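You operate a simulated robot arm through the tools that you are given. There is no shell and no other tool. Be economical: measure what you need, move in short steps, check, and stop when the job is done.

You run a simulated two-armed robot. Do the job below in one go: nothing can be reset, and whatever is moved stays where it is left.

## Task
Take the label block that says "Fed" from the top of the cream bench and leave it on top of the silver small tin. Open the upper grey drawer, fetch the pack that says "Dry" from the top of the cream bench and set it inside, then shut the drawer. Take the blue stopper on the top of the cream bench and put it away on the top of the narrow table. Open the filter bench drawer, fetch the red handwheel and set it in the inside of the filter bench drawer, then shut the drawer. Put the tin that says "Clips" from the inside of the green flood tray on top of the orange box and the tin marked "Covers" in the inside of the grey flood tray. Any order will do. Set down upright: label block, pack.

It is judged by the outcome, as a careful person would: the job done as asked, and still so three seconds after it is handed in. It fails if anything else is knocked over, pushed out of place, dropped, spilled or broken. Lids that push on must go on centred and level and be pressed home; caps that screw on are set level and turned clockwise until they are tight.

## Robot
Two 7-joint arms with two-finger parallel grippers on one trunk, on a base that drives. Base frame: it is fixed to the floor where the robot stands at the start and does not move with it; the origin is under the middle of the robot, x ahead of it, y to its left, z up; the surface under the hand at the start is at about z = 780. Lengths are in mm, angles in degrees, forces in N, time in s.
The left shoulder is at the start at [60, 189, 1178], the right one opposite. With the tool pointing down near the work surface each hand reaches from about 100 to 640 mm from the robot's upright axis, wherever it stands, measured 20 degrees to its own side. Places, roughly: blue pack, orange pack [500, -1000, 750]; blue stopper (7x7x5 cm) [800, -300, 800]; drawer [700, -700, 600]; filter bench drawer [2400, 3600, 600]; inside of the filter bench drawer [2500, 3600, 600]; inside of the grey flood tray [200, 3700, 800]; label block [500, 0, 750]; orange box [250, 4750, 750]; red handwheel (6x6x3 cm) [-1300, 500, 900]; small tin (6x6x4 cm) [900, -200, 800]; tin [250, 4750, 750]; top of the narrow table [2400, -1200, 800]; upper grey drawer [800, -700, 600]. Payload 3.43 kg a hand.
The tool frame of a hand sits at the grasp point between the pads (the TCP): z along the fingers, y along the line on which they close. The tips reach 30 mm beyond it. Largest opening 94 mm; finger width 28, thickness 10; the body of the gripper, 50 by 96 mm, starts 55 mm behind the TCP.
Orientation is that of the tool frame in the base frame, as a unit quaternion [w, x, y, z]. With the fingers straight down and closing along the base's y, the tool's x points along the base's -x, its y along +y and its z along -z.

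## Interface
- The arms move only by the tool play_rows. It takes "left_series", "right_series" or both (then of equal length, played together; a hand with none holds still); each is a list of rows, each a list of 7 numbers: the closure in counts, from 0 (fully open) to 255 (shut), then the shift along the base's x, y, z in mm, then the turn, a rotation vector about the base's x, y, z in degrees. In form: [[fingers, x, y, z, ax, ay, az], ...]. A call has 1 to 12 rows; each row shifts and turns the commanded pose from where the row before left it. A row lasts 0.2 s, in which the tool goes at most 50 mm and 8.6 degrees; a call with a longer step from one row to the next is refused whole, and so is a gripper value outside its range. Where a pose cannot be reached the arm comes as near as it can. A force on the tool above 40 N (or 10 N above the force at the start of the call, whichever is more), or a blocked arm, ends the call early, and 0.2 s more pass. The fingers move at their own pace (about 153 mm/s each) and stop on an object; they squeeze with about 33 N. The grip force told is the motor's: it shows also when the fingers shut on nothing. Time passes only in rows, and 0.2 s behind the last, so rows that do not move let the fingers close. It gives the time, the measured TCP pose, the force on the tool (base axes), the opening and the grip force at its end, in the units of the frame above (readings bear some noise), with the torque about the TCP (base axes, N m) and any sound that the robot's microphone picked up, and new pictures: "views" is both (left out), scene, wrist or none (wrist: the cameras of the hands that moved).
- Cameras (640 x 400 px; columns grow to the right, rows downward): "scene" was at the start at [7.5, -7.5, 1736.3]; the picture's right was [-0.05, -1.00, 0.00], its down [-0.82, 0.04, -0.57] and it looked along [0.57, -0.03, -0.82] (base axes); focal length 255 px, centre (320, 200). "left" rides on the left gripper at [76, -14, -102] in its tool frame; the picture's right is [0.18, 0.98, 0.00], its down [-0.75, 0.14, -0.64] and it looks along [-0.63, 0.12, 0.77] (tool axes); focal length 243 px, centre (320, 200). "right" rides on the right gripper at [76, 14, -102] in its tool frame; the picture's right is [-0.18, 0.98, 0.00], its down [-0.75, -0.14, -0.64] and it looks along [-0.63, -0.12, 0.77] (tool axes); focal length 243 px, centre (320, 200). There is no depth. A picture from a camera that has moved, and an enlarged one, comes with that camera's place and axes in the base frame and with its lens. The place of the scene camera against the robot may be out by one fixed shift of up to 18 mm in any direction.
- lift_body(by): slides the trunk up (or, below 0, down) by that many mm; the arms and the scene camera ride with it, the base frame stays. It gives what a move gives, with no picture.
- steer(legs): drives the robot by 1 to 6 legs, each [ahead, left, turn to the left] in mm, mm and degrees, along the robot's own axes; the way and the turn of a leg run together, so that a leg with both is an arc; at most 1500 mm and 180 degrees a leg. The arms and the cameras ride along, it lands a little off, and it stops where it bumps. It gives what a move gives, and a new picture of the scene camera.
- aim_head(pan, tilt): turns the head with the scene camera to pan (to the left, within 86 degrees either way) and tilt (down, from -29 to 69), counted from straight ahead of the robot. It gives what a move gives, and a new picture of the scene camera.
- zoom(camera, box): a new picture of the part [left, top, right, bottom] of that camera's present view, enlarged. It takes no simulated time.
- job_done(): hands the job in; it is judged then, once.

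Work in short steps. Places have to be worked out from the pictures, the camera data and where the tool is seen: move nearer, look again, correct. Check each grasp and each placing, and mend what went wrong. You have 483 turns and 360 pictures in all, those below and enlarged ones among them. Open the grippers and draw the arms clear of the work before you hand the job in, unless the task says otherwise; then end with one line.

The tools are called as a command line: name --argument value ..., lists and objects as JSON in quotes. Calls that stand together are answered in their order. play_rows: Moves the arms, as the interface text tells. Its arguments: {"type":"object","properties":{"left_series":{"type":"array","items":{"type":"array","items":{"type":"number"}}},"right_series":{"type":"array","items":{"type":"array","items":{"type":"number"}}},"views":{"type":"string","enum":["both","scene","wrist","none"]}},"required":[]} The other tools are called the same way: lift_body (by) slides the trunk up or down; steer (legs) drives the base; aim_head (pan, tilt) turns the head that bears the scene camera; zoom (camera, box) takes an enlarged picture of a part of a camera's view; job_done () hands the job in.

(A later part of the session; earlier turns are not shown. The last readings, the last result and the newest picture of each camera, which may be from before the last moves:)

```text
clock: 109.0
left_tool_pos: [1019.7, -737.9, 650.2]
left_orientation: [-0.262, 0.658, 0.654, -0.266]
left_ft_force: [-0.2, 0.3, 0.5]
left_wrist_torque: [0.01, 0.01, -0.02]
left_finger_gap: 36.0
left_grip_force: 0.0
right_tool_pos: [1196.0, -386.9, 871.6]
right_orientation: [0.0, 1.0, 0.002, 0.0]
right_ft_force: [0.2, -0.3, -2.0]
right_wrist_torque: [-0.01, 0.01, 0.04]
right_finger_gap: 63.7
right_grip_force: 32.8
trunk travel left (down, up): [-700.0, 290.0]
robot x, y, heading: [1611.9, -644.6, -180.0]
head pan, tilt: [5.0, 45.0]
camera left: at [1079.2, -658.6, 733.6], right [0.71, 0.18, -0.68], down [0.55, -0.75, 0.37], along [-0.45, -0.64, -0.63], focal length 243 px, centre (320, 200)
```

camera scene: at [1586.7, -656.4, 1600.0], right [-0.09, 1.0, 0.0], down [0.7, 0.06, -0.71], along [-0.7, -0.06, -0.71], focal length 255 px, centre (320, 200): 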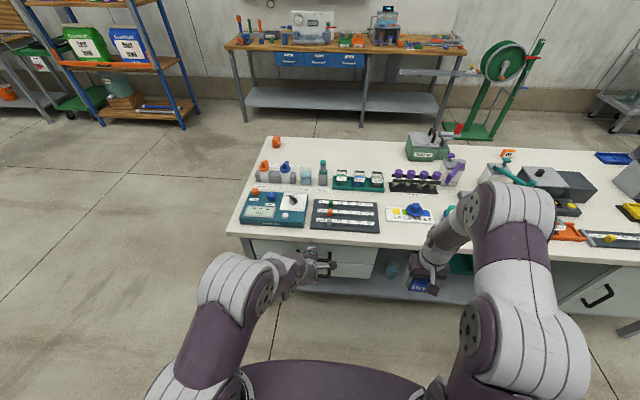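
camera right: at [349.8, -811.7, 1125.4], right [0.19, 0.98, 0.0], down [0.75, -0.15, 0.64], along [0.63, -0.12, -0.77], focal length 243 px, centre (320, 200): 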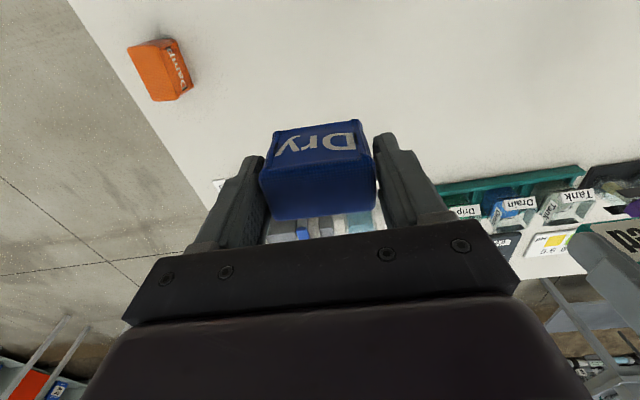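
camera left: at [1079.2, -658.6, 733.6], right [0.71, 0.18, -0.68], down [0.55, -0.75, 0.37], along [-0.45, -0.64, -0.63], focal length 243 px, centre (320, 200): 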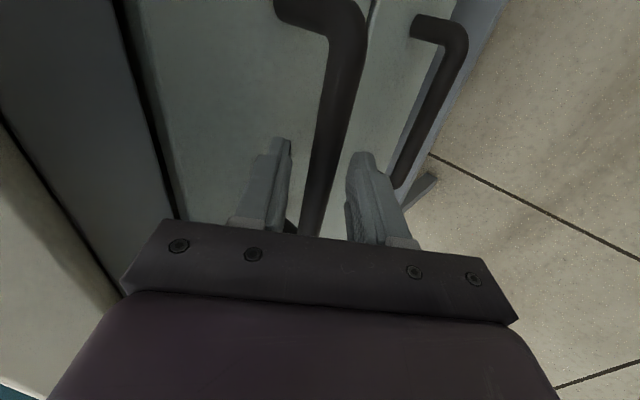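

Bar between the fingers; I close.

play_rows --left_series '[[255, -2, 0, -2, 0, 0, 0], [255, 0, 0, 0, 0, 0, 0], [255, 0, 0, 0, 0, 0, 0]]' --views "wrist"

```text
clock: 109.8
left_tool_pos: [1017.9, -736.5, 649.3]
left_orientation: [-0.262, 0.656, 0.656, -0.266]
left_ft_force: [11.0, -1.3, 13.5]
left_wrist_torque: [0.7, -0.01, 1.19]
left_finger_gap: 16.0
left_grip_force: 45.1
right_tool_pos: [1197.1, -388.0, 873.9]
right_orientation: [-0.001, 1.0, 0.001, 0.0]
right_ft_force: [0.6, 0.9, -1.2]
right_wrist_torque: [0.0, 0.01, 0.02]
right_finger_gap: 63.7
right_grip_force: 32.7
trunk travel left (down, up): [-700.0, 290.0]
robot x, y, heading: [1614.9, -648.2, -179.9]
head pan, tilt: [5.0, 45.0]
camera left: at [1078.7, -658.4, 732.8], right [0.71, 0.18, -0.68], down [0.55, -0.75, 0.37], along [-0.45, -0.64, -0.63], focal length 243 px, centre (320, 200)
```

left: 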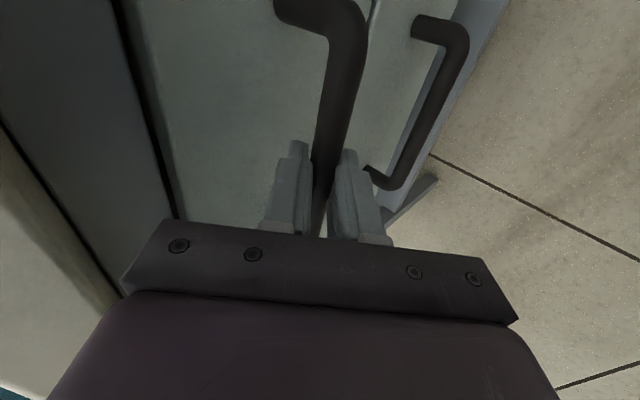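

Gripped. I pull the drawer open.

play_rows --left_series '[[255, 10, 0, 0, 0, 0, 0], [255, 15, 0, 0, 0, 0, 0], [255, 20, 0, 0, 0, 0, 0], [255, 20, 0, 0, 0, 0, 0], [255, 20, 0, 0, 0, 0, 0], [255, 20, 0, 0, 0, 0, 0], [255, 20, 0, 0, 0, 0, 0], [255, 0, 0, 0, 0, 0, 0]]' --views "both"

```text
clock: 111.6
left_tool_pos: [1143.1, -735.4, 649.5]
left_orientation: [-0.262, 0.657, 0.655, -0.266]
left_ft_force: [0.9, -4.2, 16.7]
left_wrist_torque: [0.75, 0.18, 0.95]
left_finger_gap: 15.7
left_grip_force: 44.5
right_tool_pos: [1196.6, -388.2, 871.5]
right_orientation: [0.001, 1.0, 0.002, -0.001]
right_ft_force: [-0.4, -0.1, -1.3]
right_wrist_torque: [0.01, 0.01, 0.02]
right_finger_gap: 63.5
right_grip_force: 32.8
trunk travel left (down, up): [-700.0, 290.0]
robot x, y, heading: [1616.6, -643.2, -179.7]
head pan, tilt: [5.0, 45.0]
camera scene: at [1589.9, -656.8, 1600.1], right [-0.09, 1.0, 0.0], down [0.7, 0.06, -0.71], along [-0.71, -0.06, -0.71], focal length 255 px, centre (320, 200)
camera left: at [1203.2, -658.1, 732.8], right [0.71, 0.18, -0.68], down [0.55, -0.75, 0.37], along [-0.45, -0.64, -0.63], focal length 243 px, centre (320, 200)
```

scene: 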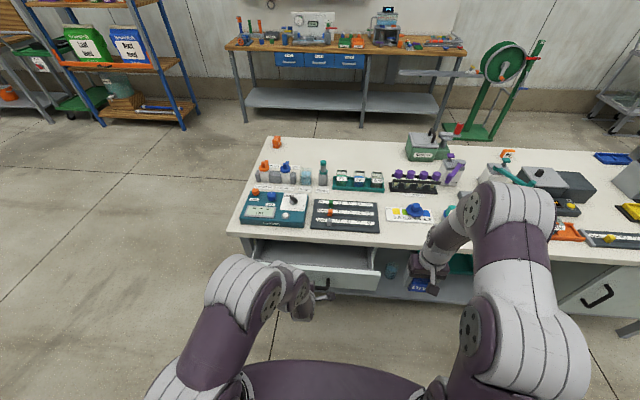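
left: 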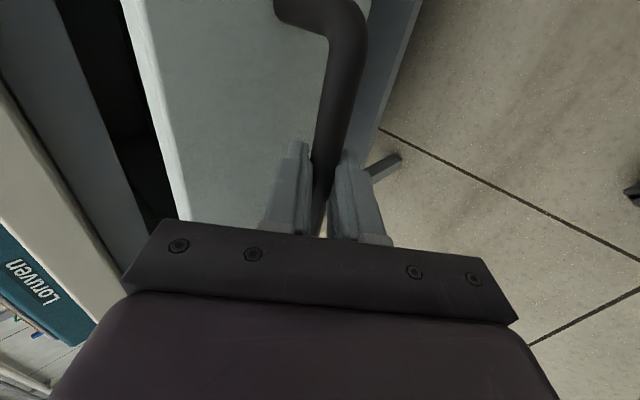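

play_rows --left_series '[[255, 15, 0, 0, 0, 0, 0], [255, 20, 0, 0, 0, 0, 0], [255, 20, 0, 0, 0, 0, 0], [255, 20, 0, 0, 0, 0, 0], [255, 20, 0, 0, 0, 0, 0], [255, 20, 0, 0, 0, 0, 0], [255, 0, 0, 0, 0, 0, 0]]' --views "scene"

```text
clock: 112.9
left_tool_pos: [1246.2, -735.3, 648.9]
left_orientation: [-0.264, 0.654, 0.656, -0.268]
left_ft_force: [0.2, -3.4, 19.5]
left_wrist_torque: [-0.14, 0.17, 1.4]
left_finger_gap: 15.8
left_grip_force: 45.0
right_tool_pos: [1196.9, -388.0, 871.5]
right_orientation: [0.0, 1.0, 0.002, 0.0]
right_ft_force: [-0.3, 0.5, -1.0]
right_wrist_torque: [0.0, 0.01, -0.03]
right_finger_gap: 63.5
right_grip_force: 33.2
trunk travel left (down, up): [-700.0, 290.0]
robot x, y, heading: [1609.8, -646.3, -179.9]
head pan, tilt: [5.0, 45.0]
stopped in row 6 (left hand): the force on the tool passed its limit at 43 N (the readings are from after the stop); the commanded pose is now the measured one
camera scene: at [1589.2, -656.8, 1599.8], right [-0.09, 1.0, 0.0], down [0.7, 0.06, -0.71], along [-0.7, -0.06, -0.71], focal length 255 px, centre (320, 200)
```

scene: 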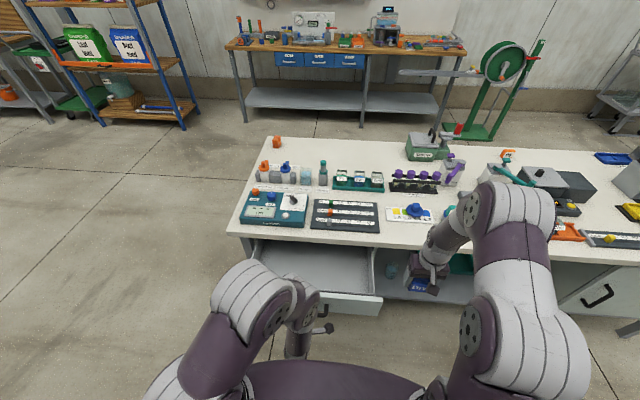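

Drawer is open to its stop. The right hand moves the pack above the drawer's right half.

play_rows --right_series '[[255, -20, -37, 0, 0, 0, 0], [255, -20, -37, 0, 0, 0, 0], [255, -20, -37, 0, 0, 0, 0], [255, -20, -37, 0, 0, 0, 0], [255, -20, -37, 0, 0, 0, 0], [255, 0, 0, -30, 0, 0, 0], [255, 0, 0, -30, 0, 0, 0], [255, 0, 0, 0, 0, 0, 0]]' --views "both"

```text
clock: 114.7
left_tool_pos: [1246.7, -735.9, 648.2]
left_orientation: [-0.263, 0.656, 0.655, -0.268]
left_ft_force: [-0.3, -7.0, 26.3]
left_wrist_torque: [1.16, 0.35, 0.61]
left_finger_gap: 15.7
left_grip_force: 45.9
right_tool_pos: [1097.0, -574.5, 810.9]
right_orientation: [0.0, 1.0, 0.002, 0.0]
right_ft_force: [-0.2, 0.5, -1.5]
right_wrist_torque: [0.03, 0.03, 0.0]
right_finger_gap: 63.8
right_grip_force: 32.8
trunk travel left (down, up): [-700.0, 290.0]
robot x, y, heading: [1616.8, -645.0, -179.9]
head pan, tilt: [5.0, 45.0]
camera scene: at [1590.4, -657.1, 1600.1], right [-0.09, 1.0, 0.0], down [0.7, 0.06, -0.71], along [-0.71, -0.06, -0.71], focal length 255 px, centre (320, 200)
camera right: at [1172.3, -588.4, 913.7], right [-0.18, -0.98, 0.0], down [-0.75, 0.14, 0.64], along [-0.63, 0.12, -0.77], focal length 243 px, centre (320, 200)
```

scene: 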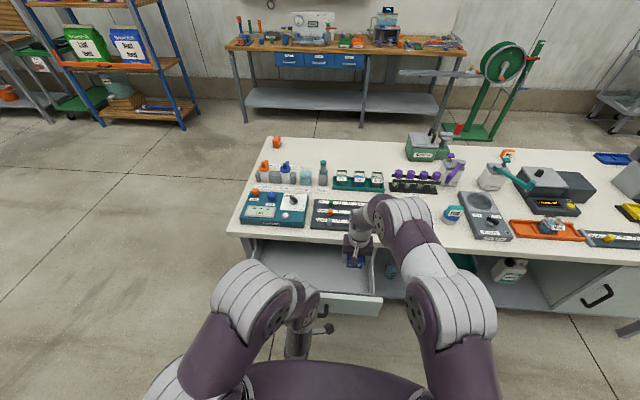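
right: 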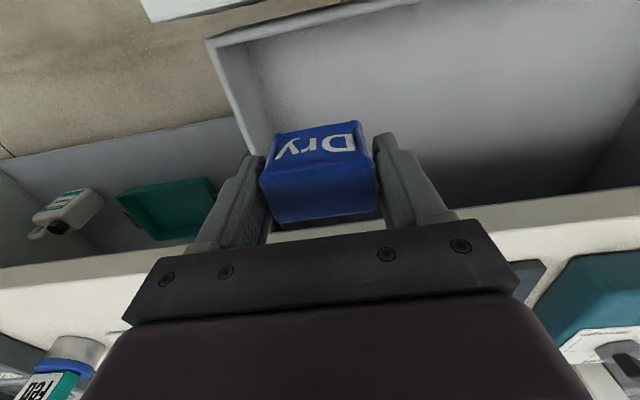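

play_rows --right_series '[[255, -2, 0, -40, 0, 0, 0], [255, 0, 0, -40, 0, 0, 0], [255, 0, 0, -25, 0, 0, 0], [255, 0, 0, 0, 0, 0, 0]]' --views "wrist"

```text
clock: 115.7
left_tool_pos: [1247.9, -736.2, 649.1]
left_orientation: [-0.263, 0.656, 0.656, -0.266]
left_ft_force: [-0.9, -6.0, 26.4]
left_wrist_torque: [0.84, 0.28, 0.94]
left_finger_gap: 15.9
left_grip_force: 44.7
right_tool_pos: [1094.8, -573.0, 707.1]
right_orientation: [0.0, 1.0, 0.001, -0.001]
right_ft_force: [0.3, 0.5, -1.4]
right_wrist_torque: [0.04, 0.02, 0.03]
right_finger_gap: 63.7
right_grip_force: 33.1
trunk travel left (down, up): [-700.0, 290.0]
robot x, y, heading: [1610.9, -643.1, -180.0]
head pan, tilt: [5.0, 45.0]
camera right: at [1170.2, -587.2, 810.3], right [-0.18, -0.98, 0.0], down [-0.75, 0.14, 0.64], along [-0.63, 0.12, -0.77], focal length 243 px, centre (320, 200)
```

right: 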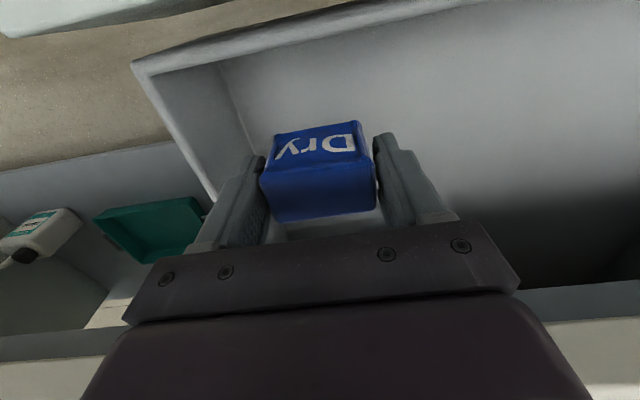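

play_rows --right_series '[[255, 0, -5, -15, 0, 0, 0], [255, 0, 0, -10, 0, 0, 0], [255, 0, 0, -8, 0, 0, 0], [255, 0, 0, -5, 0, 0, 0], [255, 0, 0, -5, 0, 0, 0], [255, 0, 0, -4, 0, 0, 0], [255, 0, 0, -4, 0, 0, 0], [255, 0, 0, -4, 0, 0, 0], [255, 0, 0, 0, 0, 0, 0]]' --views "wrist"

```text
clock: 117.7
left_tool_pos: [1246.3, -735.9, 649.0]
left_orientation: [-0.263, 0.657, 0.654, -0.267]
left_ft_force: [0.0, -4.6, 26.1]
left_wrist_torque: [0.88, 0.26, 0.95]
left_finger_gap: 15.7
left_grip_force: 45.2
right_tool_pos: [1094.6, -577.7, 652.7]
right_orientation: [0.0, 1.0, 0.002, -0.001]
right_ft_force: [0.0, -0.2, -0.9]
right_wrist_torque: [-0.03, 0.01, 0.01]
right_finger_gap: 63.8
right_grip_force: 32.8
trunk travel left (down, up): [-700.0, 290.0]
robot x, y, heading: [1611.1, -648.6, -179.8]
head pan, tilt: [5.0, 45.0]
camera right: at [1170.2, -591.6, 755.7], right [-0.18, -0.98, 0.0], down [-0.75, 0.14, 0.64], along [-0.63, 0.12, -0.77], focal length 243 px, centre (320, 200)
```

right: 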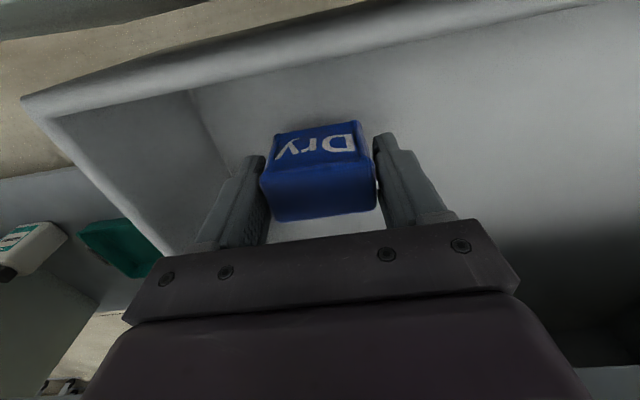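

play_rows --right_series '[[255, 0, 0, -4, 0, 0, 0], [255, 0, 0, -4, 0, 0, 0], [255, 0, 0, -4, 0, 0, 0], [255, 0, 0, -4, 0, 0, 0], [255, 0, 0, -4, 0, 0, 0], [255, 0, 0, -3, 0, 0, 0], [255, 0, 0, -3, 0, 0, 0], [255, 0, 0, -3, 0, 0, 0], [255, 0, 0, -3, 0, 0, 0], [255, 0, 0, -3, 0, 0, 0]]' --views "wrist"

```text
clock: 119.9
left_tool_pos: [1248.7, -736.4, 648.3]
left_orientation: [-0.262, 0.658, 0.654, -0.267]
left_ft_force: [-2.0, -0.5, 2.8]
left_wrist_torque: [1.13, 0.04, 0.77]
left_finger_gap: 16.0
left_grip_force: 44.7
right_tool_pos: [1092.8, -578.6, 619.5]
right_orientation: [0.001, 1.0, 0.001, -0.005]
right_ft_force: [0.9, 5.3, 31.7]
right_wrist_torque: [0.05, 0.05, -0.02]
right_finger_gap: 64.0
right_grip_force: 33.1
trunk travel left (down, up): [-700.0, 290.0]
robot x, y, heading: [1612.8, -646.4, -179.9]
head pan, tilt: [5.0, 45.0]
camera right: at [1169.4, -592.4, 722.6], right [-0.18, -0.98, 0.0], down [-0.75, 0.14, 0.65], along [-0.64, 0.12, -0.76], focal length 243 px, centre (320, 200)
```

right: 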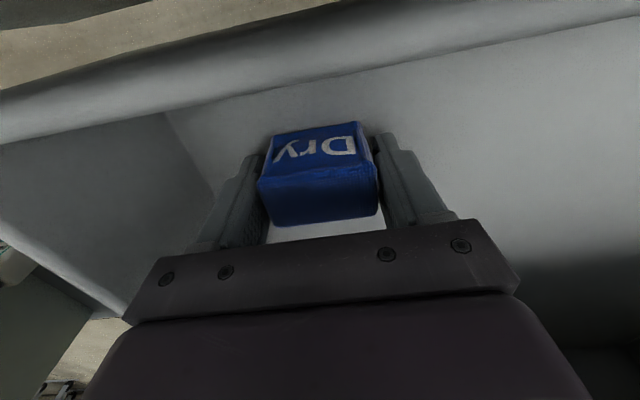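

Pack rests on the drawer floor. Ease up, release and lift out.

play_rows --right_series '[[255, 0, 0, 3, 0, 0, 0], [255, 0, 0, 0, 0, 0, 0], [100, 0, 0, 0, 0, 0, 0], [30, 0, 0, 0, 0, 0, 0], [0, 0, 0, 0, 0, 0, 0], [0, 0, 0, 20, 0, 0, 0], [0, 0, 0, 40, 0, 0, 0], [0, 0, 0, 45, 0, 0, 0], [0, 0, 0, 45, 0, 0, 0], [0, 0, 0, 0, 0, 0, 0]]' --views "wrist"

```text
clock: 122.1
left_tool_pos: [1247.3, -735.6, 648.1]
left_orientation: [-0.262, 0.657, 0.655, -0.267]
left_ft_force: [-0.7, -4.2, 21.7]
left_wrist_torque: [0.82, 0.18, 0.9]
left_finger_gap: 15.6
left_grip_force: 45.1
right_tool_pos: [1095.9, -577.8, 767.7]
right_orientation: [-0.001, 1.0, 0.002, 0.0]
right_ft_force: [0.1, -0.7, -0.2]
right_wrist_torque: [-0.02, -0.01, 0.02]
right_finger_gap: 94.1
right_grip_force: 0.1
trunk travel left (down, up): [-700.0, 290.0]
robot x, y, heading: [1612.7, -647.4, -179.5]
head pan, tilt: [5.0, 45.0]
camera right: at [1170.3, -593.2, 870.9], right [-0.18, -0.98, 0.0], down [-0.75, 0.14, 0.64], along [-0.63, 0.12, -0.77], focal length 243 px, centre (320, 200)
```

right: 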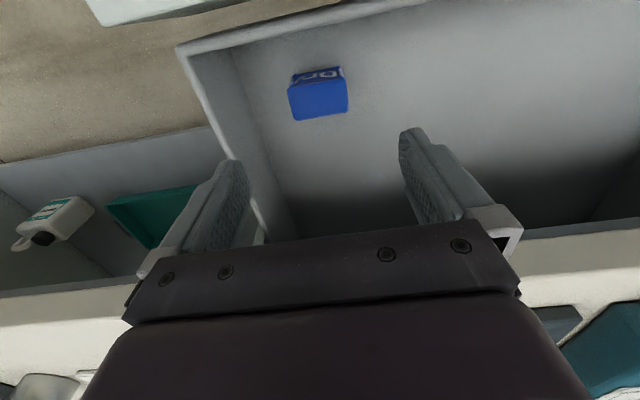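

Pack stands in the drawer. Retract the right hand, then push the drawer shut with the left.

play_rows --right_series '[[0, 0, 0, 45, 0, 0, 0], [0, 0, 0, 45, 0, 0, 0], [0, 20, 40, 10, 0, 0, 0], [0, 20, 40, 0, 0, 0, 0], [0, 20, 40, 0, 0, 0, 0], [0, 20, 40, 0, 0, 0, 0]]' --views "none"

play_rows --left_series '[[255, -5, 0, 0, 0, 0, 0], [255, -10, 0, 0, 0, 0, 0], [255, -14, 0, 0, 0, 0, 0], [255, -14, 0, 0, 0, 0, 0], [255, -14, 0, 0, 0, 0, 0], [255, -14, 0, 0, 0, 0, 0], [255, -14, 0, 0, 0, 0, 0], [255, -14, 0, 0, 0, 0, 0], [255, -14, 0, 0, 0, 0, 0], [255, -14, 0, 0, 0, 0, 0]]' --views "none"

play_rows --left_series '[[255, -14, 0, 0, 0, 0, 0], [255, -14, 0, 0, 0, 0, 0], [255, -14, 0, 0, 0, 0, 0], [255, -14, 0, 0, 0, 0, 0], [255, -12, 0, 0, 0, 0, 0], [255, -10, 0, 0, 0, 0, 0], [255, -8, 0, 0, 0, 0, 0], [255, -6, 0, 0, 0, 0, 0], [255, -6, 0, 0, 0, 0, 0], [255, -4, 0, 0, 0, 0, 0], [255, -4, 0, 0, 0, 0, 0]]' --views "scene"

```text
clock: 123.5
left_tool_pos: [1248.6, -736.6, 649.8]
left_orientation: [-0.262, 0.657, 0.655, -0.267]
left_ft_force: [0.3, 1.4, 19.7]
left_wrist_torque: [0.19, 0.11, 1.44]
left_finger_gap: 15.6
left_grip_force: 45.1
right_tool_pos: [1176.6, -416.0, 871.0]
right_orientation: [0.0, 1.0, 0.002, -0.001]
right_ft_force: [0.3, 0.8, 0.7]
right_wrist_torque: [0.0, 0.0, 0.02]
right_finger_gap: 94.2
right_grip_force: 0.0
trunk travel left (down, up): [-700.0, 290.0]
robot x, y, heading: [1610.2, -644.1, -179.9]
head pan, tilt: [5.0, 45.0]
```

```text
clock: 125.7
left_tool_pos: [1120.9, -735.9, 648.7]
left_orientation: [-0.261, 0.657, 0.655, -0.267]
left_ft_force: [-1.3, 6.1, 3.9]
left_wrist_torque: [0.98, 0.09, 0.89]
left_finger_gap: 15.8
left_grip_force: 44.8
right_tool_pos: [1174.5, -415.8, 869.9]
right_orientation: [0.0, 1.0, 0.001, -0.001]
right_ft_force: [-0.1, 0.1, -0.1]
right_wrist_torque: [0.02, 0.03, -0.02]
right_finger_gap: 93.9
right_grip_force: 0.0
trunk travel left (down, up): [-700.0, 290.0]
robot x, y, heading: [1613.9, -648.7, -179.9]
head pan, tilt: [5.0, 45.0]
```

```text
clock: 128.1
left_tool_pos: [1019.2, -736.5, 650.3]
left_orientation: [-0.26, 0.658, 0.656, -0.265]
left_ft_force: [24.4, 1.1, 9.0]
left_wrist_torque: [0.94, -0.2, 0.85]
left_finger_gap: 15.7
left_grip_force: 44.9
right_tool_pos: [1177.6, -417.4, 872.1]
right_orientation: [0.0, 1.0, 0.001, -0.003]
right_ft_force: [0.7, 0.0, -0.1]
right_wrist_torque: [0.0, 0.04, 0.0]
right_finger_gap: 94.3
right_grip_force: 0.1
trunk travel left (down, up): [-700.0, 290.0]
robot x, y, heading: [1614.7, -646.3, -180.0]
head pan, tilt: [5.0, 45.0]
camera scene: at [1592.9, -656.3, 1600.2], right [-0.09, 1.0, 0.0], down [0.7, 0.06, -0.71], along [-0.71, -0.06, -0.7], focal length 255 px, centre (320, 200)
```

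scene: 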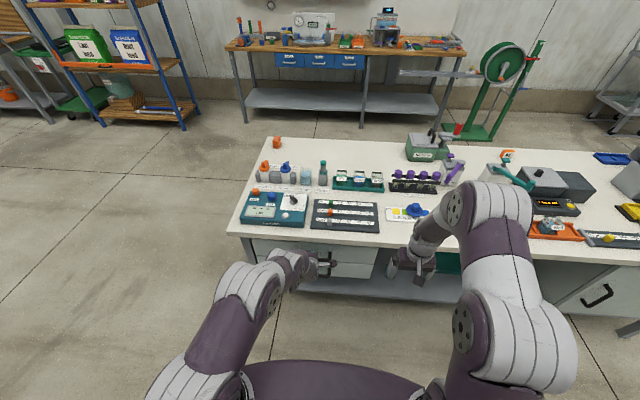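

Closed (back at its starting position, 24 N resistance). I release the handle and retreat.

play_rows --left_series '[[255, 2, 0, 0, 0, 0, 0], [150, 0, 0, 0, 0, 0, 0], [150, 0, 0, 0, 0, 0, 0], [150, 10, 0, 10, 0, 0, 0], [150, 15, 0, 15, 0, 0, 0], [150, 20, 0, 20, 0, 0, 0], [150, 45, 0, 0, 0, 0, 0], [150, 45, 0, 0, 0, 0, 0]]' --views "scene"

zoom --camera "scene" --box '[230, 190, 390, 290]'

```text
clock: 129.9
left_tool_pos: [1152.4, -736.4, 695.9]
left_orientation: [-0.262, 0.657, 0.655, -0.266]
left_ft_force: [0.0, -0.3, 0.7]
left_wrist_torque: [0.01, 0.03, -0.01]
left_finger_gap: 39.0
left_grip_force: 0.0
right_tool_pos: [1175.9, -416.5, 869.9]
right_orientation: [0.0, 1.0, 0.002, 0.0]
right_ft_force: [-0.5, -0.1, -0.7]
right_wrist_torque: [-0.01, 0.03, 0.02]
right_finger_gap: 93.8
right_grip_force: 0.1
trunk travel left (down, up): [-700.0, 290.0]
robot x, y, heading: [1607.7, -644.0, -179.6]
head pan, tilt: [5.0, 45.0]
camera scene: at [1589.0, -656.2, 1600.1], right [-0.09, 1.0, 0.0], down [0.7, 0.06, -0.71], along [-0.7, -0.06, -0.71], focal length 255 px, centre (320, 200)
```

scene: 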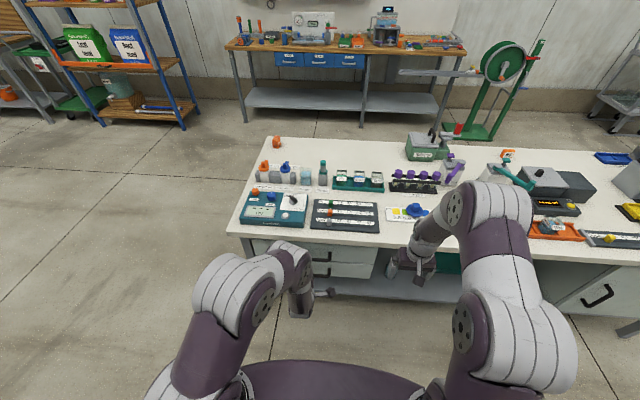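

```text
4.00 times, centred on (310, 240) of scene
camera zoom: at [1589.0, -656.2, 1600.1], right [-0.09, 1.0, 0.0], down [0.7, 0.06, -0.71], along [-0.7, -0.06, -0.71], focal length 1020 px, centre (360, 40)
```

zoom: 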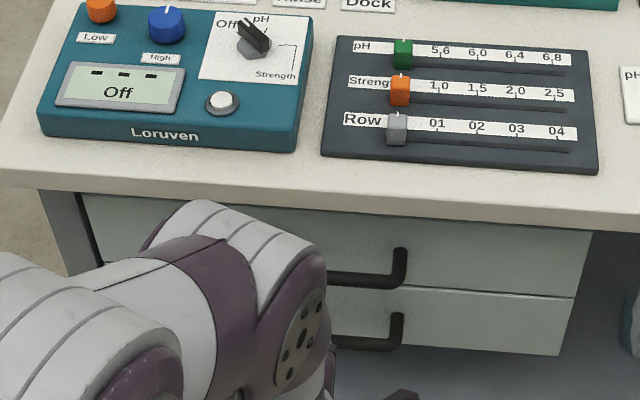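

Drawer is shut. Raise the trunk and left hand, then move over to get the blue stopper with the right hand.

lift_body --by 150

play_rows --left_series '[[0, 10, 0, 45, 0, 0, 0], [0, 10, 0, 45, 0, 0, 0], [0, 10, 0, 45, 0, 0, 0], [0, 10, 0, 45, 0, 0, 0]]' --views "none"

steer --legs '[[0, -160, 0], [270, 0, 0]]'

```text
clock: 131.7
left_tool_pos: [1150.6, -737.0, 845.5]
left_orientation: [-0.262, 0.657, 0.655, -0.267]
left_ft_force: [-0.6, 0.5, 0.0]
left_wrist_torque: [0.02, 0.02, -0.01]
left_finger_gap: 38.8
left_grip_force: 0.0
right_tool_pos: [1174.0, -416.2, 1020.1]
right_orientation: [-0.001, 1.0, 0.002, 0.001]
right_ft_force: [-0.7, 0.0, -0.6]
right_wrist_torque: [-0.01, 0.02, 0.01]
right_finger_gap: 94.0
right_grip_force: 0.1
trunk travel left (down, up): [-850.0, 140.0]
robot x, y, heading: [1614.8, -647.4, -179.7]
head pan, tilt: [5.0, 45.0]
```

```text
clock: 132.7
left_tool_pos: [1190.9, -736.1, 1026.4]
left_orientation: [-0.263, 0.657, 0.654, -0.267]
left_ft_force: [-0.5, 0.3, -0.3]
left_wrist_torque: [0.01, -0.01, 0.06]
left_finger_gap: 94.0
left_grip_force: 0.1
right_tool_pos: [1174.5, -416.0, 1021.1]
right_orientation: [0.0, 1.0, 0.002, 0.0]
right_ft_force: [0.8, -0.1, 0.3]
right_wrist_torque: [0.0, 0.01, 0.0]
right_finger_gap: 93.9
right_grip_force: 0.2
trunk travel left (down, up): [-850.0, 140.0]
robot x, y, heading: [1609.1, -646.6, -180.0]
head pan, tilt: [5.0, 45.0]
```

```text
clock: 135.6
left_tool_pos: [922.7, -578.4, 1025.1]
left_orientation: [-0.263, 0.657, 0.654, -0.266]
left_ft_force: [0.5, 0.4, -0.1]
left_wrist_torque: [-0.01, -0.01, -0.05]
left_finger_gap: 94.0
left_grip_force: 0.0
right_tool_pos: [907.6, -257.7, 1020.6]
right_orientation: [0.0, 1.0, 0.002, -0.001]
right_ft_force: [-0.9, -0.4, 0.1]
right_wrist_torque: [-0.01, 0.0, -0.04]
right_finger_gap: 93.8
right_grip_force: 0.1
trunk travel left (down, up): [-850.0, 140.0]
robot x, y, heading: [1348.8, -484.6, -179.6]
head pan, tilt: [5.0, 45.0]
camera scene: at [1321.5, -497.4, 1750.1], right [-0.09, 1.0, 0.0], down [0.7, 0.06, -0.71], along [-0.7, -0.06, -0.71], focal length 255 px, centre (320, 200)
```

scene: 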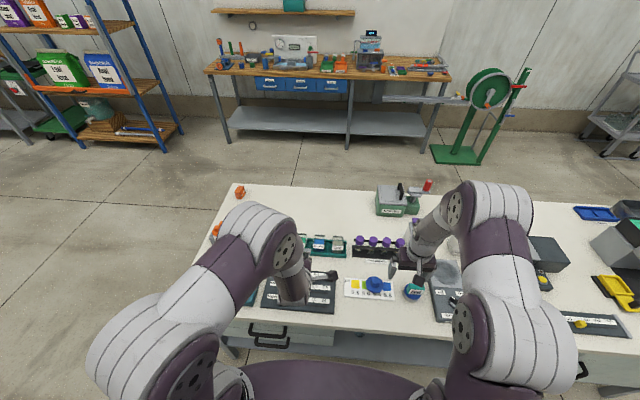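

Move the right hand toward the stopper (~(841,-326)) at safe height and look.

play_rows --right_series '[[0, -16, -17, -20, 0, 0, 0], [0, -16, -17, -20, 0, 0, 0], [0, -16, -17, -20, 0, 0, 0], [0, -16, -17, -20, 0, 0, 0], [0, 0, 0, 0, 0, 0, 0]]' --views "wrist"

zoom --camera "right" --box '[220, 40, 420, 200]'

```text
clock: 136.8
left_tool_pos: [923.0, -576.1, 1025.2]
left_orientation: [-0.262, 0.657, 0.655, -0.267]
left_ft_force: [0.1, -0.5, -0.3]
left_wrist_torque: [0.0, -0.02, 0.01]
left_finger_gap: 94.0
left_grip_force: 0.1
right_tool_pos: [842.0, -325.6, 939.4]
right_orientation: [0.0, 1.0, 0.002, 0.001]
right_ft_force: [0.6, 0.5, -0.1]
right_wrist_torque: [0.02, 0.0, 0.02]
right_finger_gap: 93.9
right_grip_force: 0.1
trunk travel left (down, up): [-850.0, 140.0]
robot x, y, heading: [1344.0, -488.9, -179.9]
head pan, tilt: [5.0, 45.0]
camera right: at [917.5, -340.9, 1042.7], right [-0.18, -0.98, 0.0], down [-0.75, 0.14, 0.64], along [-0.63, 0.12, -0.77], focal length 243 px, centre (320, 200)
```

right: 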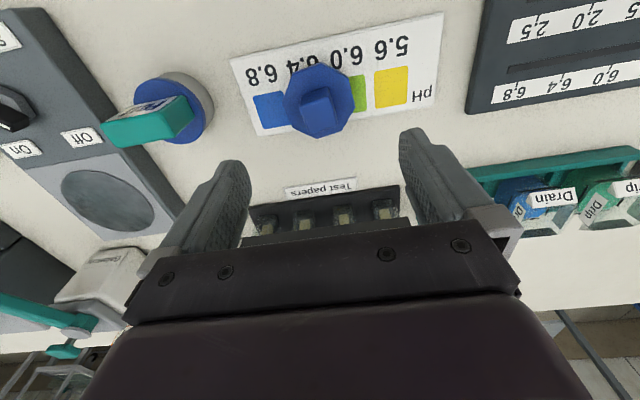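

```text
2.50 times, centred on (320, 120) of right
camera zoom: at [917.5, -340.9, 1042.7], right [-0.18, -0.98, 0.0], down [-0.75, 0.14, 0.64], along [-0.63, 0.12, -0.77], focal length 606 px, centre (320, 400)
```

zoom: 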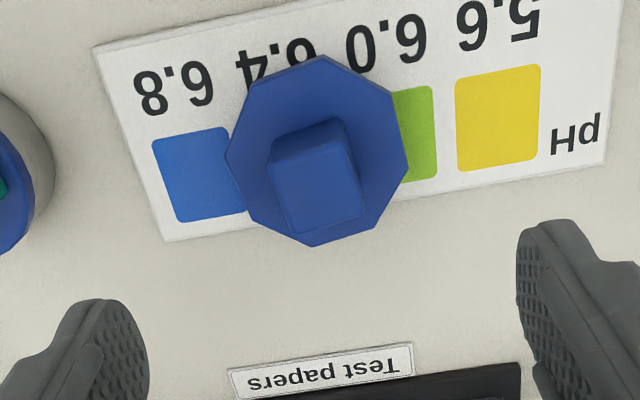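

Stem is centred near (838,-325) and aligned with y. I descend and grip the stem.

play_rows --right_series '[[0, -4, 0, -40, 0, 0, 0], [0, 0, 0, -40, 0, 0, 0], [0, 0, 0, -23, 0, 0, 0], [0, 0, 0, 0, 0, 0, 0]]' --views "wrist"

```text
clock: 137.8
left_tool_pos: [922.9, -576.2, 1024.8]
left_orientation: [-0.262, 0.657, 0.654, -0.267]
left_ft_force: [-0.1, 0.2, -0.2]
left_wrist_torque: [0.01, -0.02, 0.02]
left_finger_gap: 94.1
left_grip_force: 0.0
right_tool_pos: [837.2, -324.1, 839.7]
right_orientation: [0.0, 1.0, 0.001, 0.0]
right_ft_force: [-0.2, 0.5, -1.0]
right_wrist_torque: [0.03, 0.0, -0.01]
right_finger_gap: 94.2
right_grip_force: 0.1
trunk travel left (down, up): [-850.0, 140.0]
robot x, y, heading: [1343.6, -488.8, -180.1]
head pan, tilt: [5.0, 45.0]
camera right: at [913.0, -339.3, 941.6], right [-0.18, -0.98, 0.0], down [-0.75, 0.14, 0.64], along [-0.63, 0.12, -0.77], focal length 243 px, centre (320, 200)
```

right: 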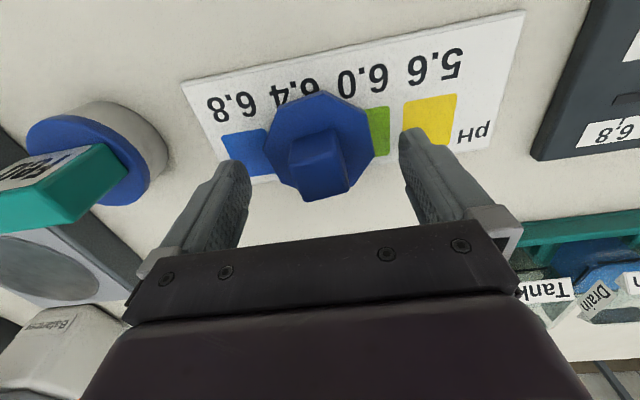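

play_rows --right_series '[[0, 0, 0, -4, 0, 0, 0], [255, 0, 0, 0, 0, 0, 0], [255, 0, 0, 0, 0, 0, 0], [255, 0, 0, 0, 0, 0, 0], [255, 0, 0, 0, 0, 0, 0], [255, 0, 0, 40, 0, 0, 0], [255, 0, 0, 40, 0, 0, 0], [255, 0, 0, 40, 0, 0, 0], [255, 0, 0, 40, 0, 0, 0], [255, 0, 0, 40, 0, 0, 0]]' --views "wrist"

```text
clock: 140.0
left_tool_pos: [923.7, -576.6, 1025.3]
left_orientation: [-0.263, 0.657, 0.655, -0.266]
left_ft_force: [-0.3, 0.2, 0.1]
left_wrist_torque: [-0.01, -0.01, 0.01]
left_finger_gap: 93.9
left_grip_force: 0.1
right_tool_pos: [837.4, -326.7, 1036.0]
right_orientation: [0.0, 1.0, 0.003, 0.0]
right_ft_force: [-0.8, 0.2, -0.5]
right_wrist_torque: [0.03, 0.03, 0.02]
right_finger_gap: 67.2
right_grip_force: 32.8
trunk travel left (down, up): [-850.0, 140.0]
robot x, y, heading: [1347.4, -483.8, -179.7]
head pan, tilt: [5.0, 45.0]
camera right: at [913.8, -339.7, 1139.0], right [-0.18, -0.98, 0.0], down [-0.75, 0.14, 0.64], along [-0.63, 0.12, -0.77], focal length 243 px, centre (320, 200)
```

right: 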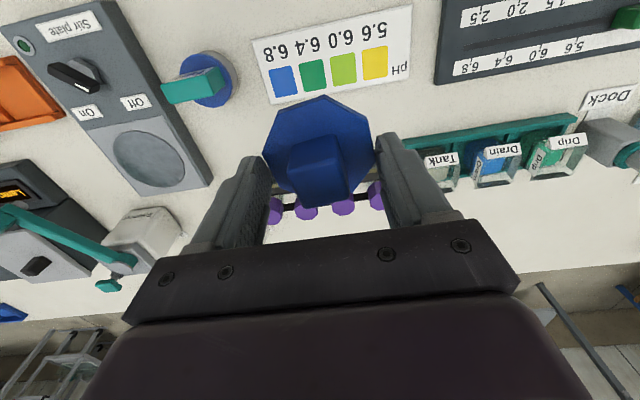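

The stopper is held (by its disc, gap 67). I back out, turn around and go to the narrow table.

steer --legs '[[-300, 0, 0], [0, 0, 180], [0, -550, 0]]'

aim_head --pan 0 --tilt 45

```text
clock: 152.1
left_tool_pos: [2059.8, -954.1, 1024.4]
left_orientation: [0.263, -0.645, 0.667, -0.266]
left_ft_force: [0.6, -0.4, -0.3]
left_wrist_torque: [-0.01, 0.02, -0.03]
left_finger_gap: 94.0
left_grip_force: 0.1
right_tool_pos: [2137.7, -1208.4, 1035.6]
right_orientation: [0.0, 0.013, 1.0, 0.001]
right_ft_force: [0.2, 0.4, 0.6]
right_wrist_torque: [-0.03, -0.03, 0.01]
right_finger_gap: 66.3
right_grip_force: 33.1
trunk travel left (down, up): [-850.0, 140.0]
robot x, y, heading: [1635.6, -1030.6, -1.4]
head pan, tilt: [5.0, 45.0]
camera scene: at [1651.2, -1028.6, 1750.0], right [0.06, -1.0, 0.0], down [-0.71, -0.04, -0.71], along [0.71, 0.04, -0.71], focal length 255 px, centre (320, 200)
```

scene: 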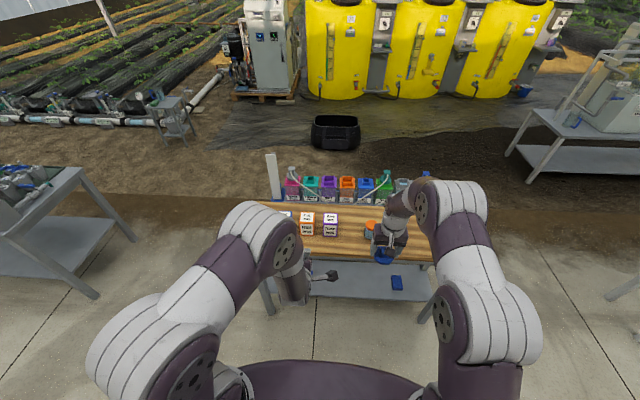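

```text
clock: 152.7
left_tool_pos: [2059.1, -954.8, 1025.7]
left_orientation: [0.263, -0.644, 0.667, -0.266]
left_ft_force: [-0.3, -0.3, 0.4]
left_wrist_torque: [0.01, 0.02, -0.01]
left_finger_gap: 94.2
left_grip_force: 0.0
right_tool_pos: [2137.9, -1208.7, 1034.8]
right_orientation: [0.0, 0.013, 1.0, 0.0]
right_ft_force: [-0.4, -0.2, -0.8]
right_wrist_torque: [0.02, -0.01, 0.0]
right_finger_gap: 65.8
right_grip_force: 33.5
trunk travel left (down, up): [-850.0, 140.0]
robot x, y, heading: [1634.9, -1031.2, -1.4]
head pan, tilt: [0.0, 45.0]
camera scene: at [1651.3, -1036.9, 1750.0], right [-0.03, -1.0, 0.0], down [-0.71, 0.02, -0.71], along [0.71, -0.02, -0.71], focal length 255 px, centre (320, 200)
```

scene: 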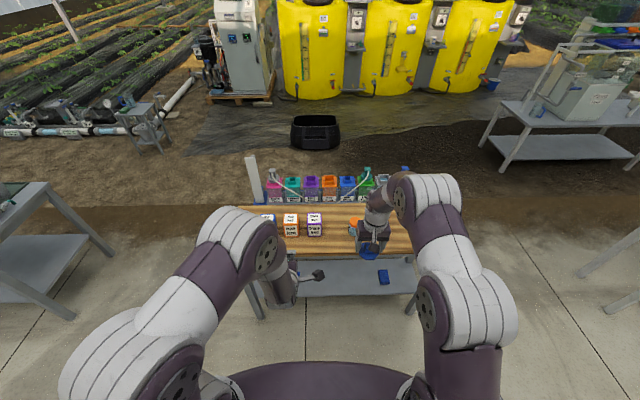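

Table edge is near x≈2245, top z≈800. Drive a bit closer.

steer --legs '[[120, 0, 1.4]]'

zoom --camera "right" --box '[0, 0, 640, 400]'

```text
clock: 154.0
left_tool_pos: [2176.9, -946.4, 1025.7]
left_orientation: [0.266, -0.653, 0.659, -0.263]
left_ft_force: [0.5, -0.4, -0.5]
left_wrist_torque: [-0.03, -0.01, -0.01]
left_finger_gap: 93.9
left_grip_force: 0.1
right_tool_pos: [2259.8, -1198.5, 1036.2]
right_orientation: [0.0, 0.002, 1.0, 0.0]
right_ft_force: [0.0, 0.4, 0.2]
right_wrist_torque: [0.0, -0.03, 0.0]
right_finger_gap: 65.7
right_grip_force: 33.3
trunk travel left (down, up): [-850.0, 140.0]
robot x, y, heading: [1756.0, -1033.8, -0.2]
head pan, tilt: [0.0, 45.0]
camera scene: at [1769.4, -1037.8, 1750.1], right [0.0, -1.0, 0.0], down [-0.71, 0.0, -0.71], along [0.71, 0.0, -0.71], focal length 255 px, centre (320, 200)
```

scene: 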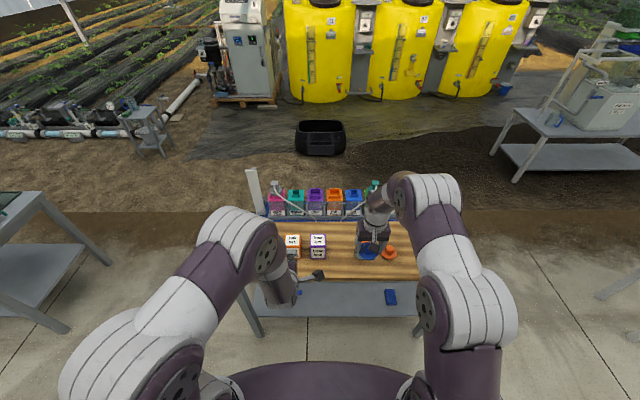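

```text
1.00 times, centred on (320, 200) of right (not enlarged: the box is as wide or as high as the picture)
camera zoom: at [2183.2, -1184.0, 1138.9], right [0.19, 0.98, 0.0], down [0.75, -0.14, 0.64], along [0.63, -0.12, -0.77], focal length 243 px, centre (320, 200)
```

zoom: 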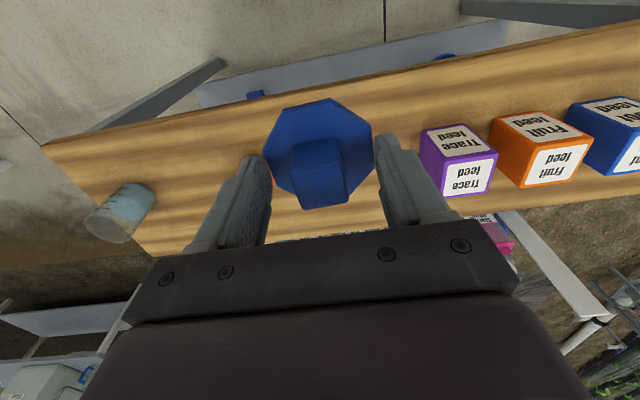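

play_rows --right_series '[[255, 20, 37, 0, 0, 0, 0], [255, 20, 36, 0, 0, 0, 0], [255, 0, 0, 0, 0, 0, 0]]' --views "both"

zoom --camera "scene" --box '[250, 200, 450, 300]'

```text
clock: 154.8
left_tool_pos: [2177.8, -947.7, 1025.1]
left_orientation: [0.266, -0.653, 0.659, -0.262]
left_ft_force: [0.1, 0.1, 0.3]
left_wrist_torque: [0.03, 0.0, 0.03]
left_finger_gap: 93.7
left_grip_force: 0.1
right_tool_pos: [2299.4, -1127.0, 1036.9]
right_orientation: [0.0, 0.001, 1.0, 0.0]
right_ft_force: [-0.1, 0.1, 0.1]
right_wrist_torque: [-0.01, 0.0, -0.02]
right_finger_gap: 65.5
right_grip_force: 33.1
trunk travel left (down, up): [-850.0, 140.0]
robot x, y, heading: [1753.3, -1031.7, -0.6]
head pan, tilt: [0.0, 45.0]
camera scene: at [1770.7, -1038.9, 1750.0], right [0.0, -1.0, 0.0], down [-0.71, 0.0, -0.71], along [0.71, 0.0, -0.71], focal length 255 px, centre (320, 200)
camera right: at [2222.9, -1113.1, 1139.9], right [0.19, 0.98, 0.0], down [0.75, -0.14, 0.64], along [0.63, -0.12, -0.77], focal length 243 px, centre (320, 200)
```

scene: 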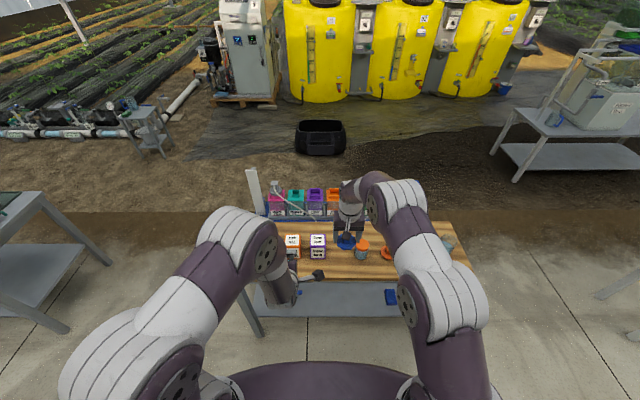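
right: 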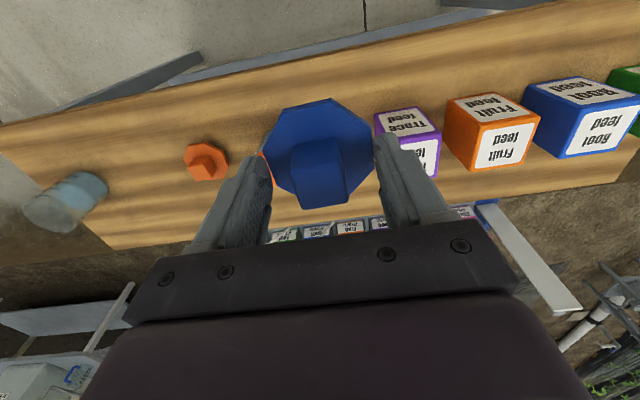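

```text
3.20 times, centred on (350, 250) of scene
camera zoom: at [1770.7, -1038.9, 1750.0], right [0.0, -1.0, 0.0], down [-0.71, 0.0, -0.71], along [0.71, 0.0, -0.71], focal length 816 px, centre (224, 40)
```

zoom: 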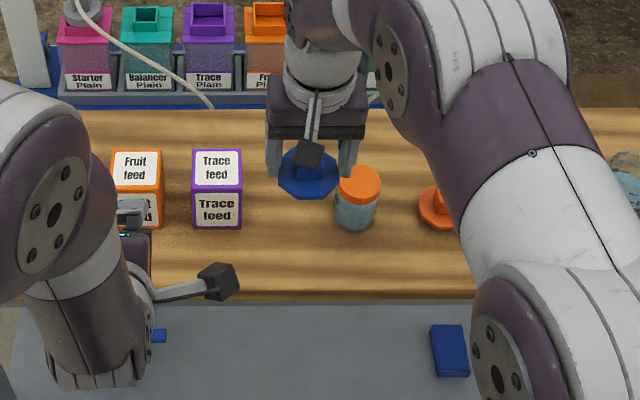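

Spot chosen: (2313,-1122) at the front between the box and the jar. I descend.

play_rows --right_series '[[255, 7, 3, -40, 0, 0, 0], [255, 7, 2, -40, 0, 0, 0], [255, 0, 0, -40, 0, 0, 0], [255, 0, 0, -40, 0, 0, 0], [255, 0, 0, 0, 0, 0, 0]]' --views "both"

```text
clock: 156.0
left_tool_pos: [2176.9, -945.5, 1025.7]
left_orientation: [0.265, -0.653, 0.659, -0.263]
left_ft_force: [0.6, 0.7, 0.3]
left_wrist_torque: [-0.01, 0.0, -0.02]
left_finger_gap: 93.7
left_grip_force: 0.0
right_tool_pos: [2313.4, -1121.4, 875.8]
right_orientation: [0.0, 0.002, 1.0, 0.0]
right_ft_force: [0.5, 0.0, -0.4]
right_wrist_torque: [0.0, -0.03, 0.02]
right_finger_gap: 65.5
right_grip_force: 33.6
trunk travel left (down, up): [-850.0, 140.0]
robot x, y, heading: [1752.3, -1034.3, -0.4]
head pan, tilt: [0.0, 45.0]
camera scene: at [1770.0, -1037.6, 1750.1], right [0.0, -1.0, 0.0], down [-0.71, 0.0, -0.71], along [0.71, 0.0, -0.71], focal length 255 px, centre (320, 200)
camera right: at [2237.6, -1107.4, 978.5], right [0.19, 0.98, 0.0], down [0.75, -0.14, 0.64], along [0.63, -0.12, -0.77], focal length 243 px, centre (320, 200)
```

scene: 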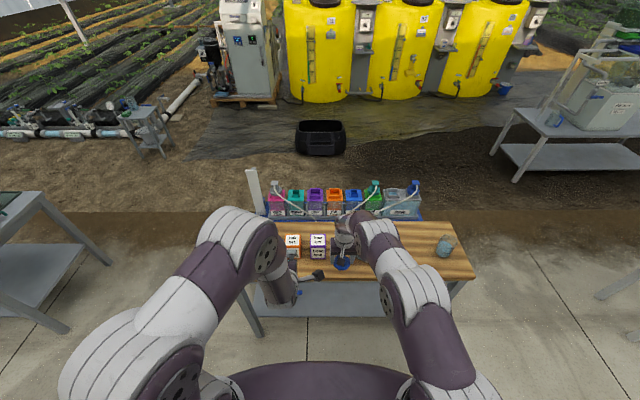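
right: 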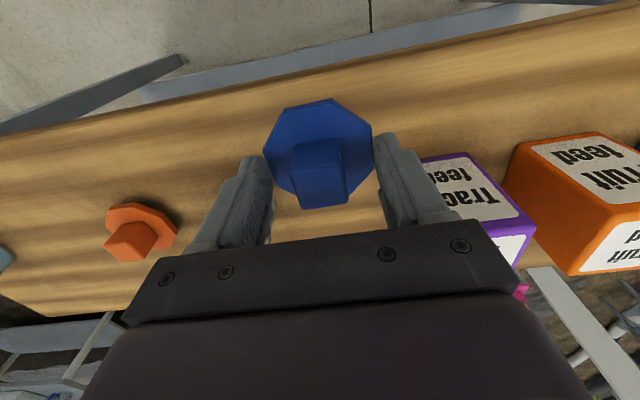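

play_rows --right_series '[[255, 12, 3, 0, 0, 0, 0], [255, 0, 0, -8, 0, 0, 0], [255, 0, 0, -5, 0, 0, 0], [255, 0, 0, -4, 0, 0, 0], [255, 0, 0, -4, 0, 0, 0], [255, 0, 0, -3, 0, 0, 0], [255, 0, 0, -3, 0, 0, 0], [255, 0, 0, -3, 0, 0, 0], [255, 0, 0, -3, 0, 0, 0], [255, 0, 0, 0, 0, 0, 0]]' --views "none"

```text
clock: 158.2
left_tool_pos: [2177.5, -945.8, 1026.2]
left_orientation: [0.266, -0.652, 0.659, -0.263]
left_ft_force: [0.3, -0.5, -0.6]
left_wrist_torque: [0.05, -0.02, -0.02]
left_finger_gap: 94.2
left_grip_force: 0.0
right_tool_pos: [2327.2, -1116.8, 841.9]
right_orientation: [0.0, 0.002, 1.0, -0.001]
right_ft_force: [-0.5, 0.7, 0.3]
right_wrist_torque: [0.0, -0.01, -0.01]
right_finger_gap: 64.8
right_grip_force: 33.6
trunk travel left (down, up): [-850.0, 140.0]
robot x, y, heading: [1752.4, -1030.3, -0.2]
head pan, tilt: [0.0, 45.0]
```

play_rows --right_series '[[255, 0, 0, -3, 0, 0, 0], [255, 0, 0, -3, 0, 0, 0], [255, 0, 0, -3, 0, 0, 0], [255, 0, 0, -3, 0, 0, 0], [255, 0, 0, -3, 0, 0, 0], [255, 0, 0, -3, 0, 0, 0], [255, 0, 0, 0, 0, 0, 0]]' --views "wrist"

```text
clock: 159.8
left_tool_pos: [2175.4, -945.7, 1026.6]
left_orientation: [0.266, -0.653, 0.658, -0.264]
left_ft_force: [0.1, 0.5, -0.5]
left_wrist_torque: [-0.01, -0.03, -0.03]
left_finger_gap: 94.1
left_grip_force: 0.1
right_tool_pos: [2325.8, -1117.8, 828.7]
right_orientation: [0.003, 0.001, 1.0, 0.0]
right_ft_force: [-1.3, -3.2, 19.1]
right_wrist_torque: [-0.16, 0.13, 0.03]
right_finger_gap: 65.1
right_grip_force: 33.8
trunk travel left (down, up): [-850.0, 140.0]
robot x, y, heading: [1755.1, -1033.2, -0.1]
head pan, tilt: [0.0, 45.0]
camera right: at [2249.2, -1103.0, 930.2], right [0.19, 0.98, 0.0], down [0.75, -0.14, 0.65], along [0.64, -0.12, -0.76], focal length 243 px, centre (320, 200)
```

right: 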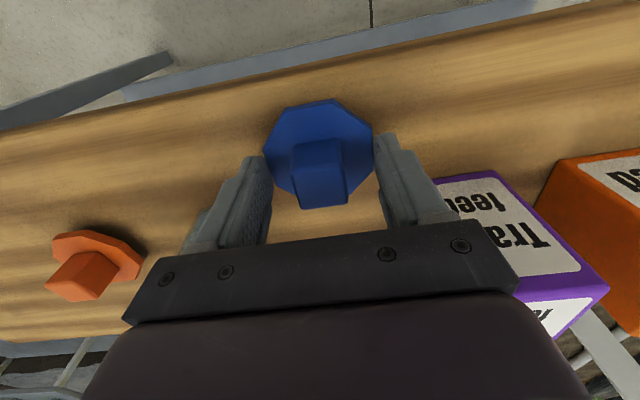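

Contact at z≈829. Ease up, open and lift straight away.

play_rows --right_series '[[255, 0, 0, 2, 0, 0, 0], [120, 0, 0, 0, 0, 0, 0], [40, 0, 0, 0, 0, 0, 0], [20, 0, 0, 0, 0, 0, 0], [20, 0, 0, 15, 0, 0, 0], [20, 0, 0, 40, 0, 0, 0], [20, 0, 0, 45, 0, 0, 0], [20, 0, 0, 45, 0, 0, 0], [20, 0, 0, 0, 0, 0, 0]]' --views "both"

```text
clock: 161.8
left_tool_pos: [2178.1, -945.7, 1024.5]
left_orientation: [0.265, -0.652, 0.659, -0.263]
left_ft_force: [-0.3, -0.1, -0.6]
left_wrist_torque: [-0.02, -0.01, 0.02]
left_finger_gap: 94.1
left_grip_force: 0.0
right_tool_pos: [2328.5, -1115.5, 971.1]
right_orientation: [0.0, 0.002, 1.0, 0.0]
right_ft_force: [0.6, -0.4, 0.7]
right_wrist_torque: [0.01, 0.0, -0.02]
right_finger_gap: 86.8
right_grip_force: 0.1
trunk travel left (down, up): [-850.0, 140.0]
robot x, y, heading: [1752.9, -1033.3, -0.2]
head pan, tilt: [0.0, 45.0]
camera scene: at [1771.2, -1037.7, 1750.0], right [0.0, -1.0, 0.0], down [-0.71, 0.0, -0.71], along [0.71, 0.0, -0.71], focal length 255 px, centre (320, 200)
camera right: at [2251.3, -1101.7, 1073.8], right [0.19, 0.98, 0.0], down [0.75, -0.14, 0.64], along [0.63, -0.12, -0.77], focal length 243 px, centre (320, 200)
```

scene: 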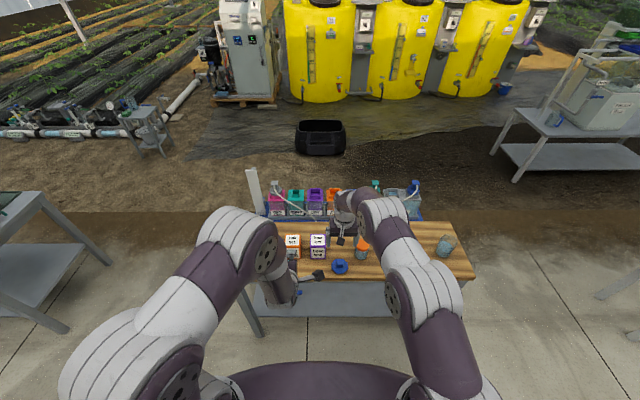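
right: 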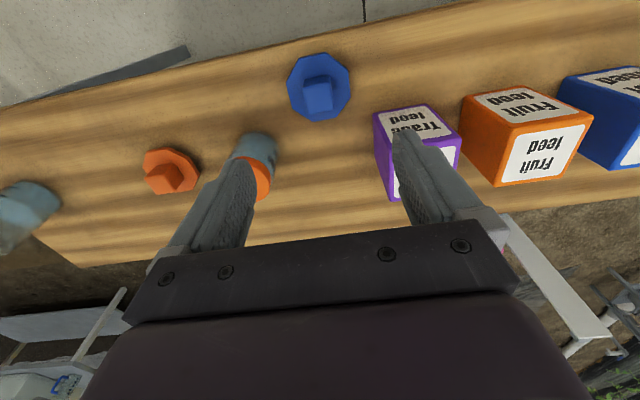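

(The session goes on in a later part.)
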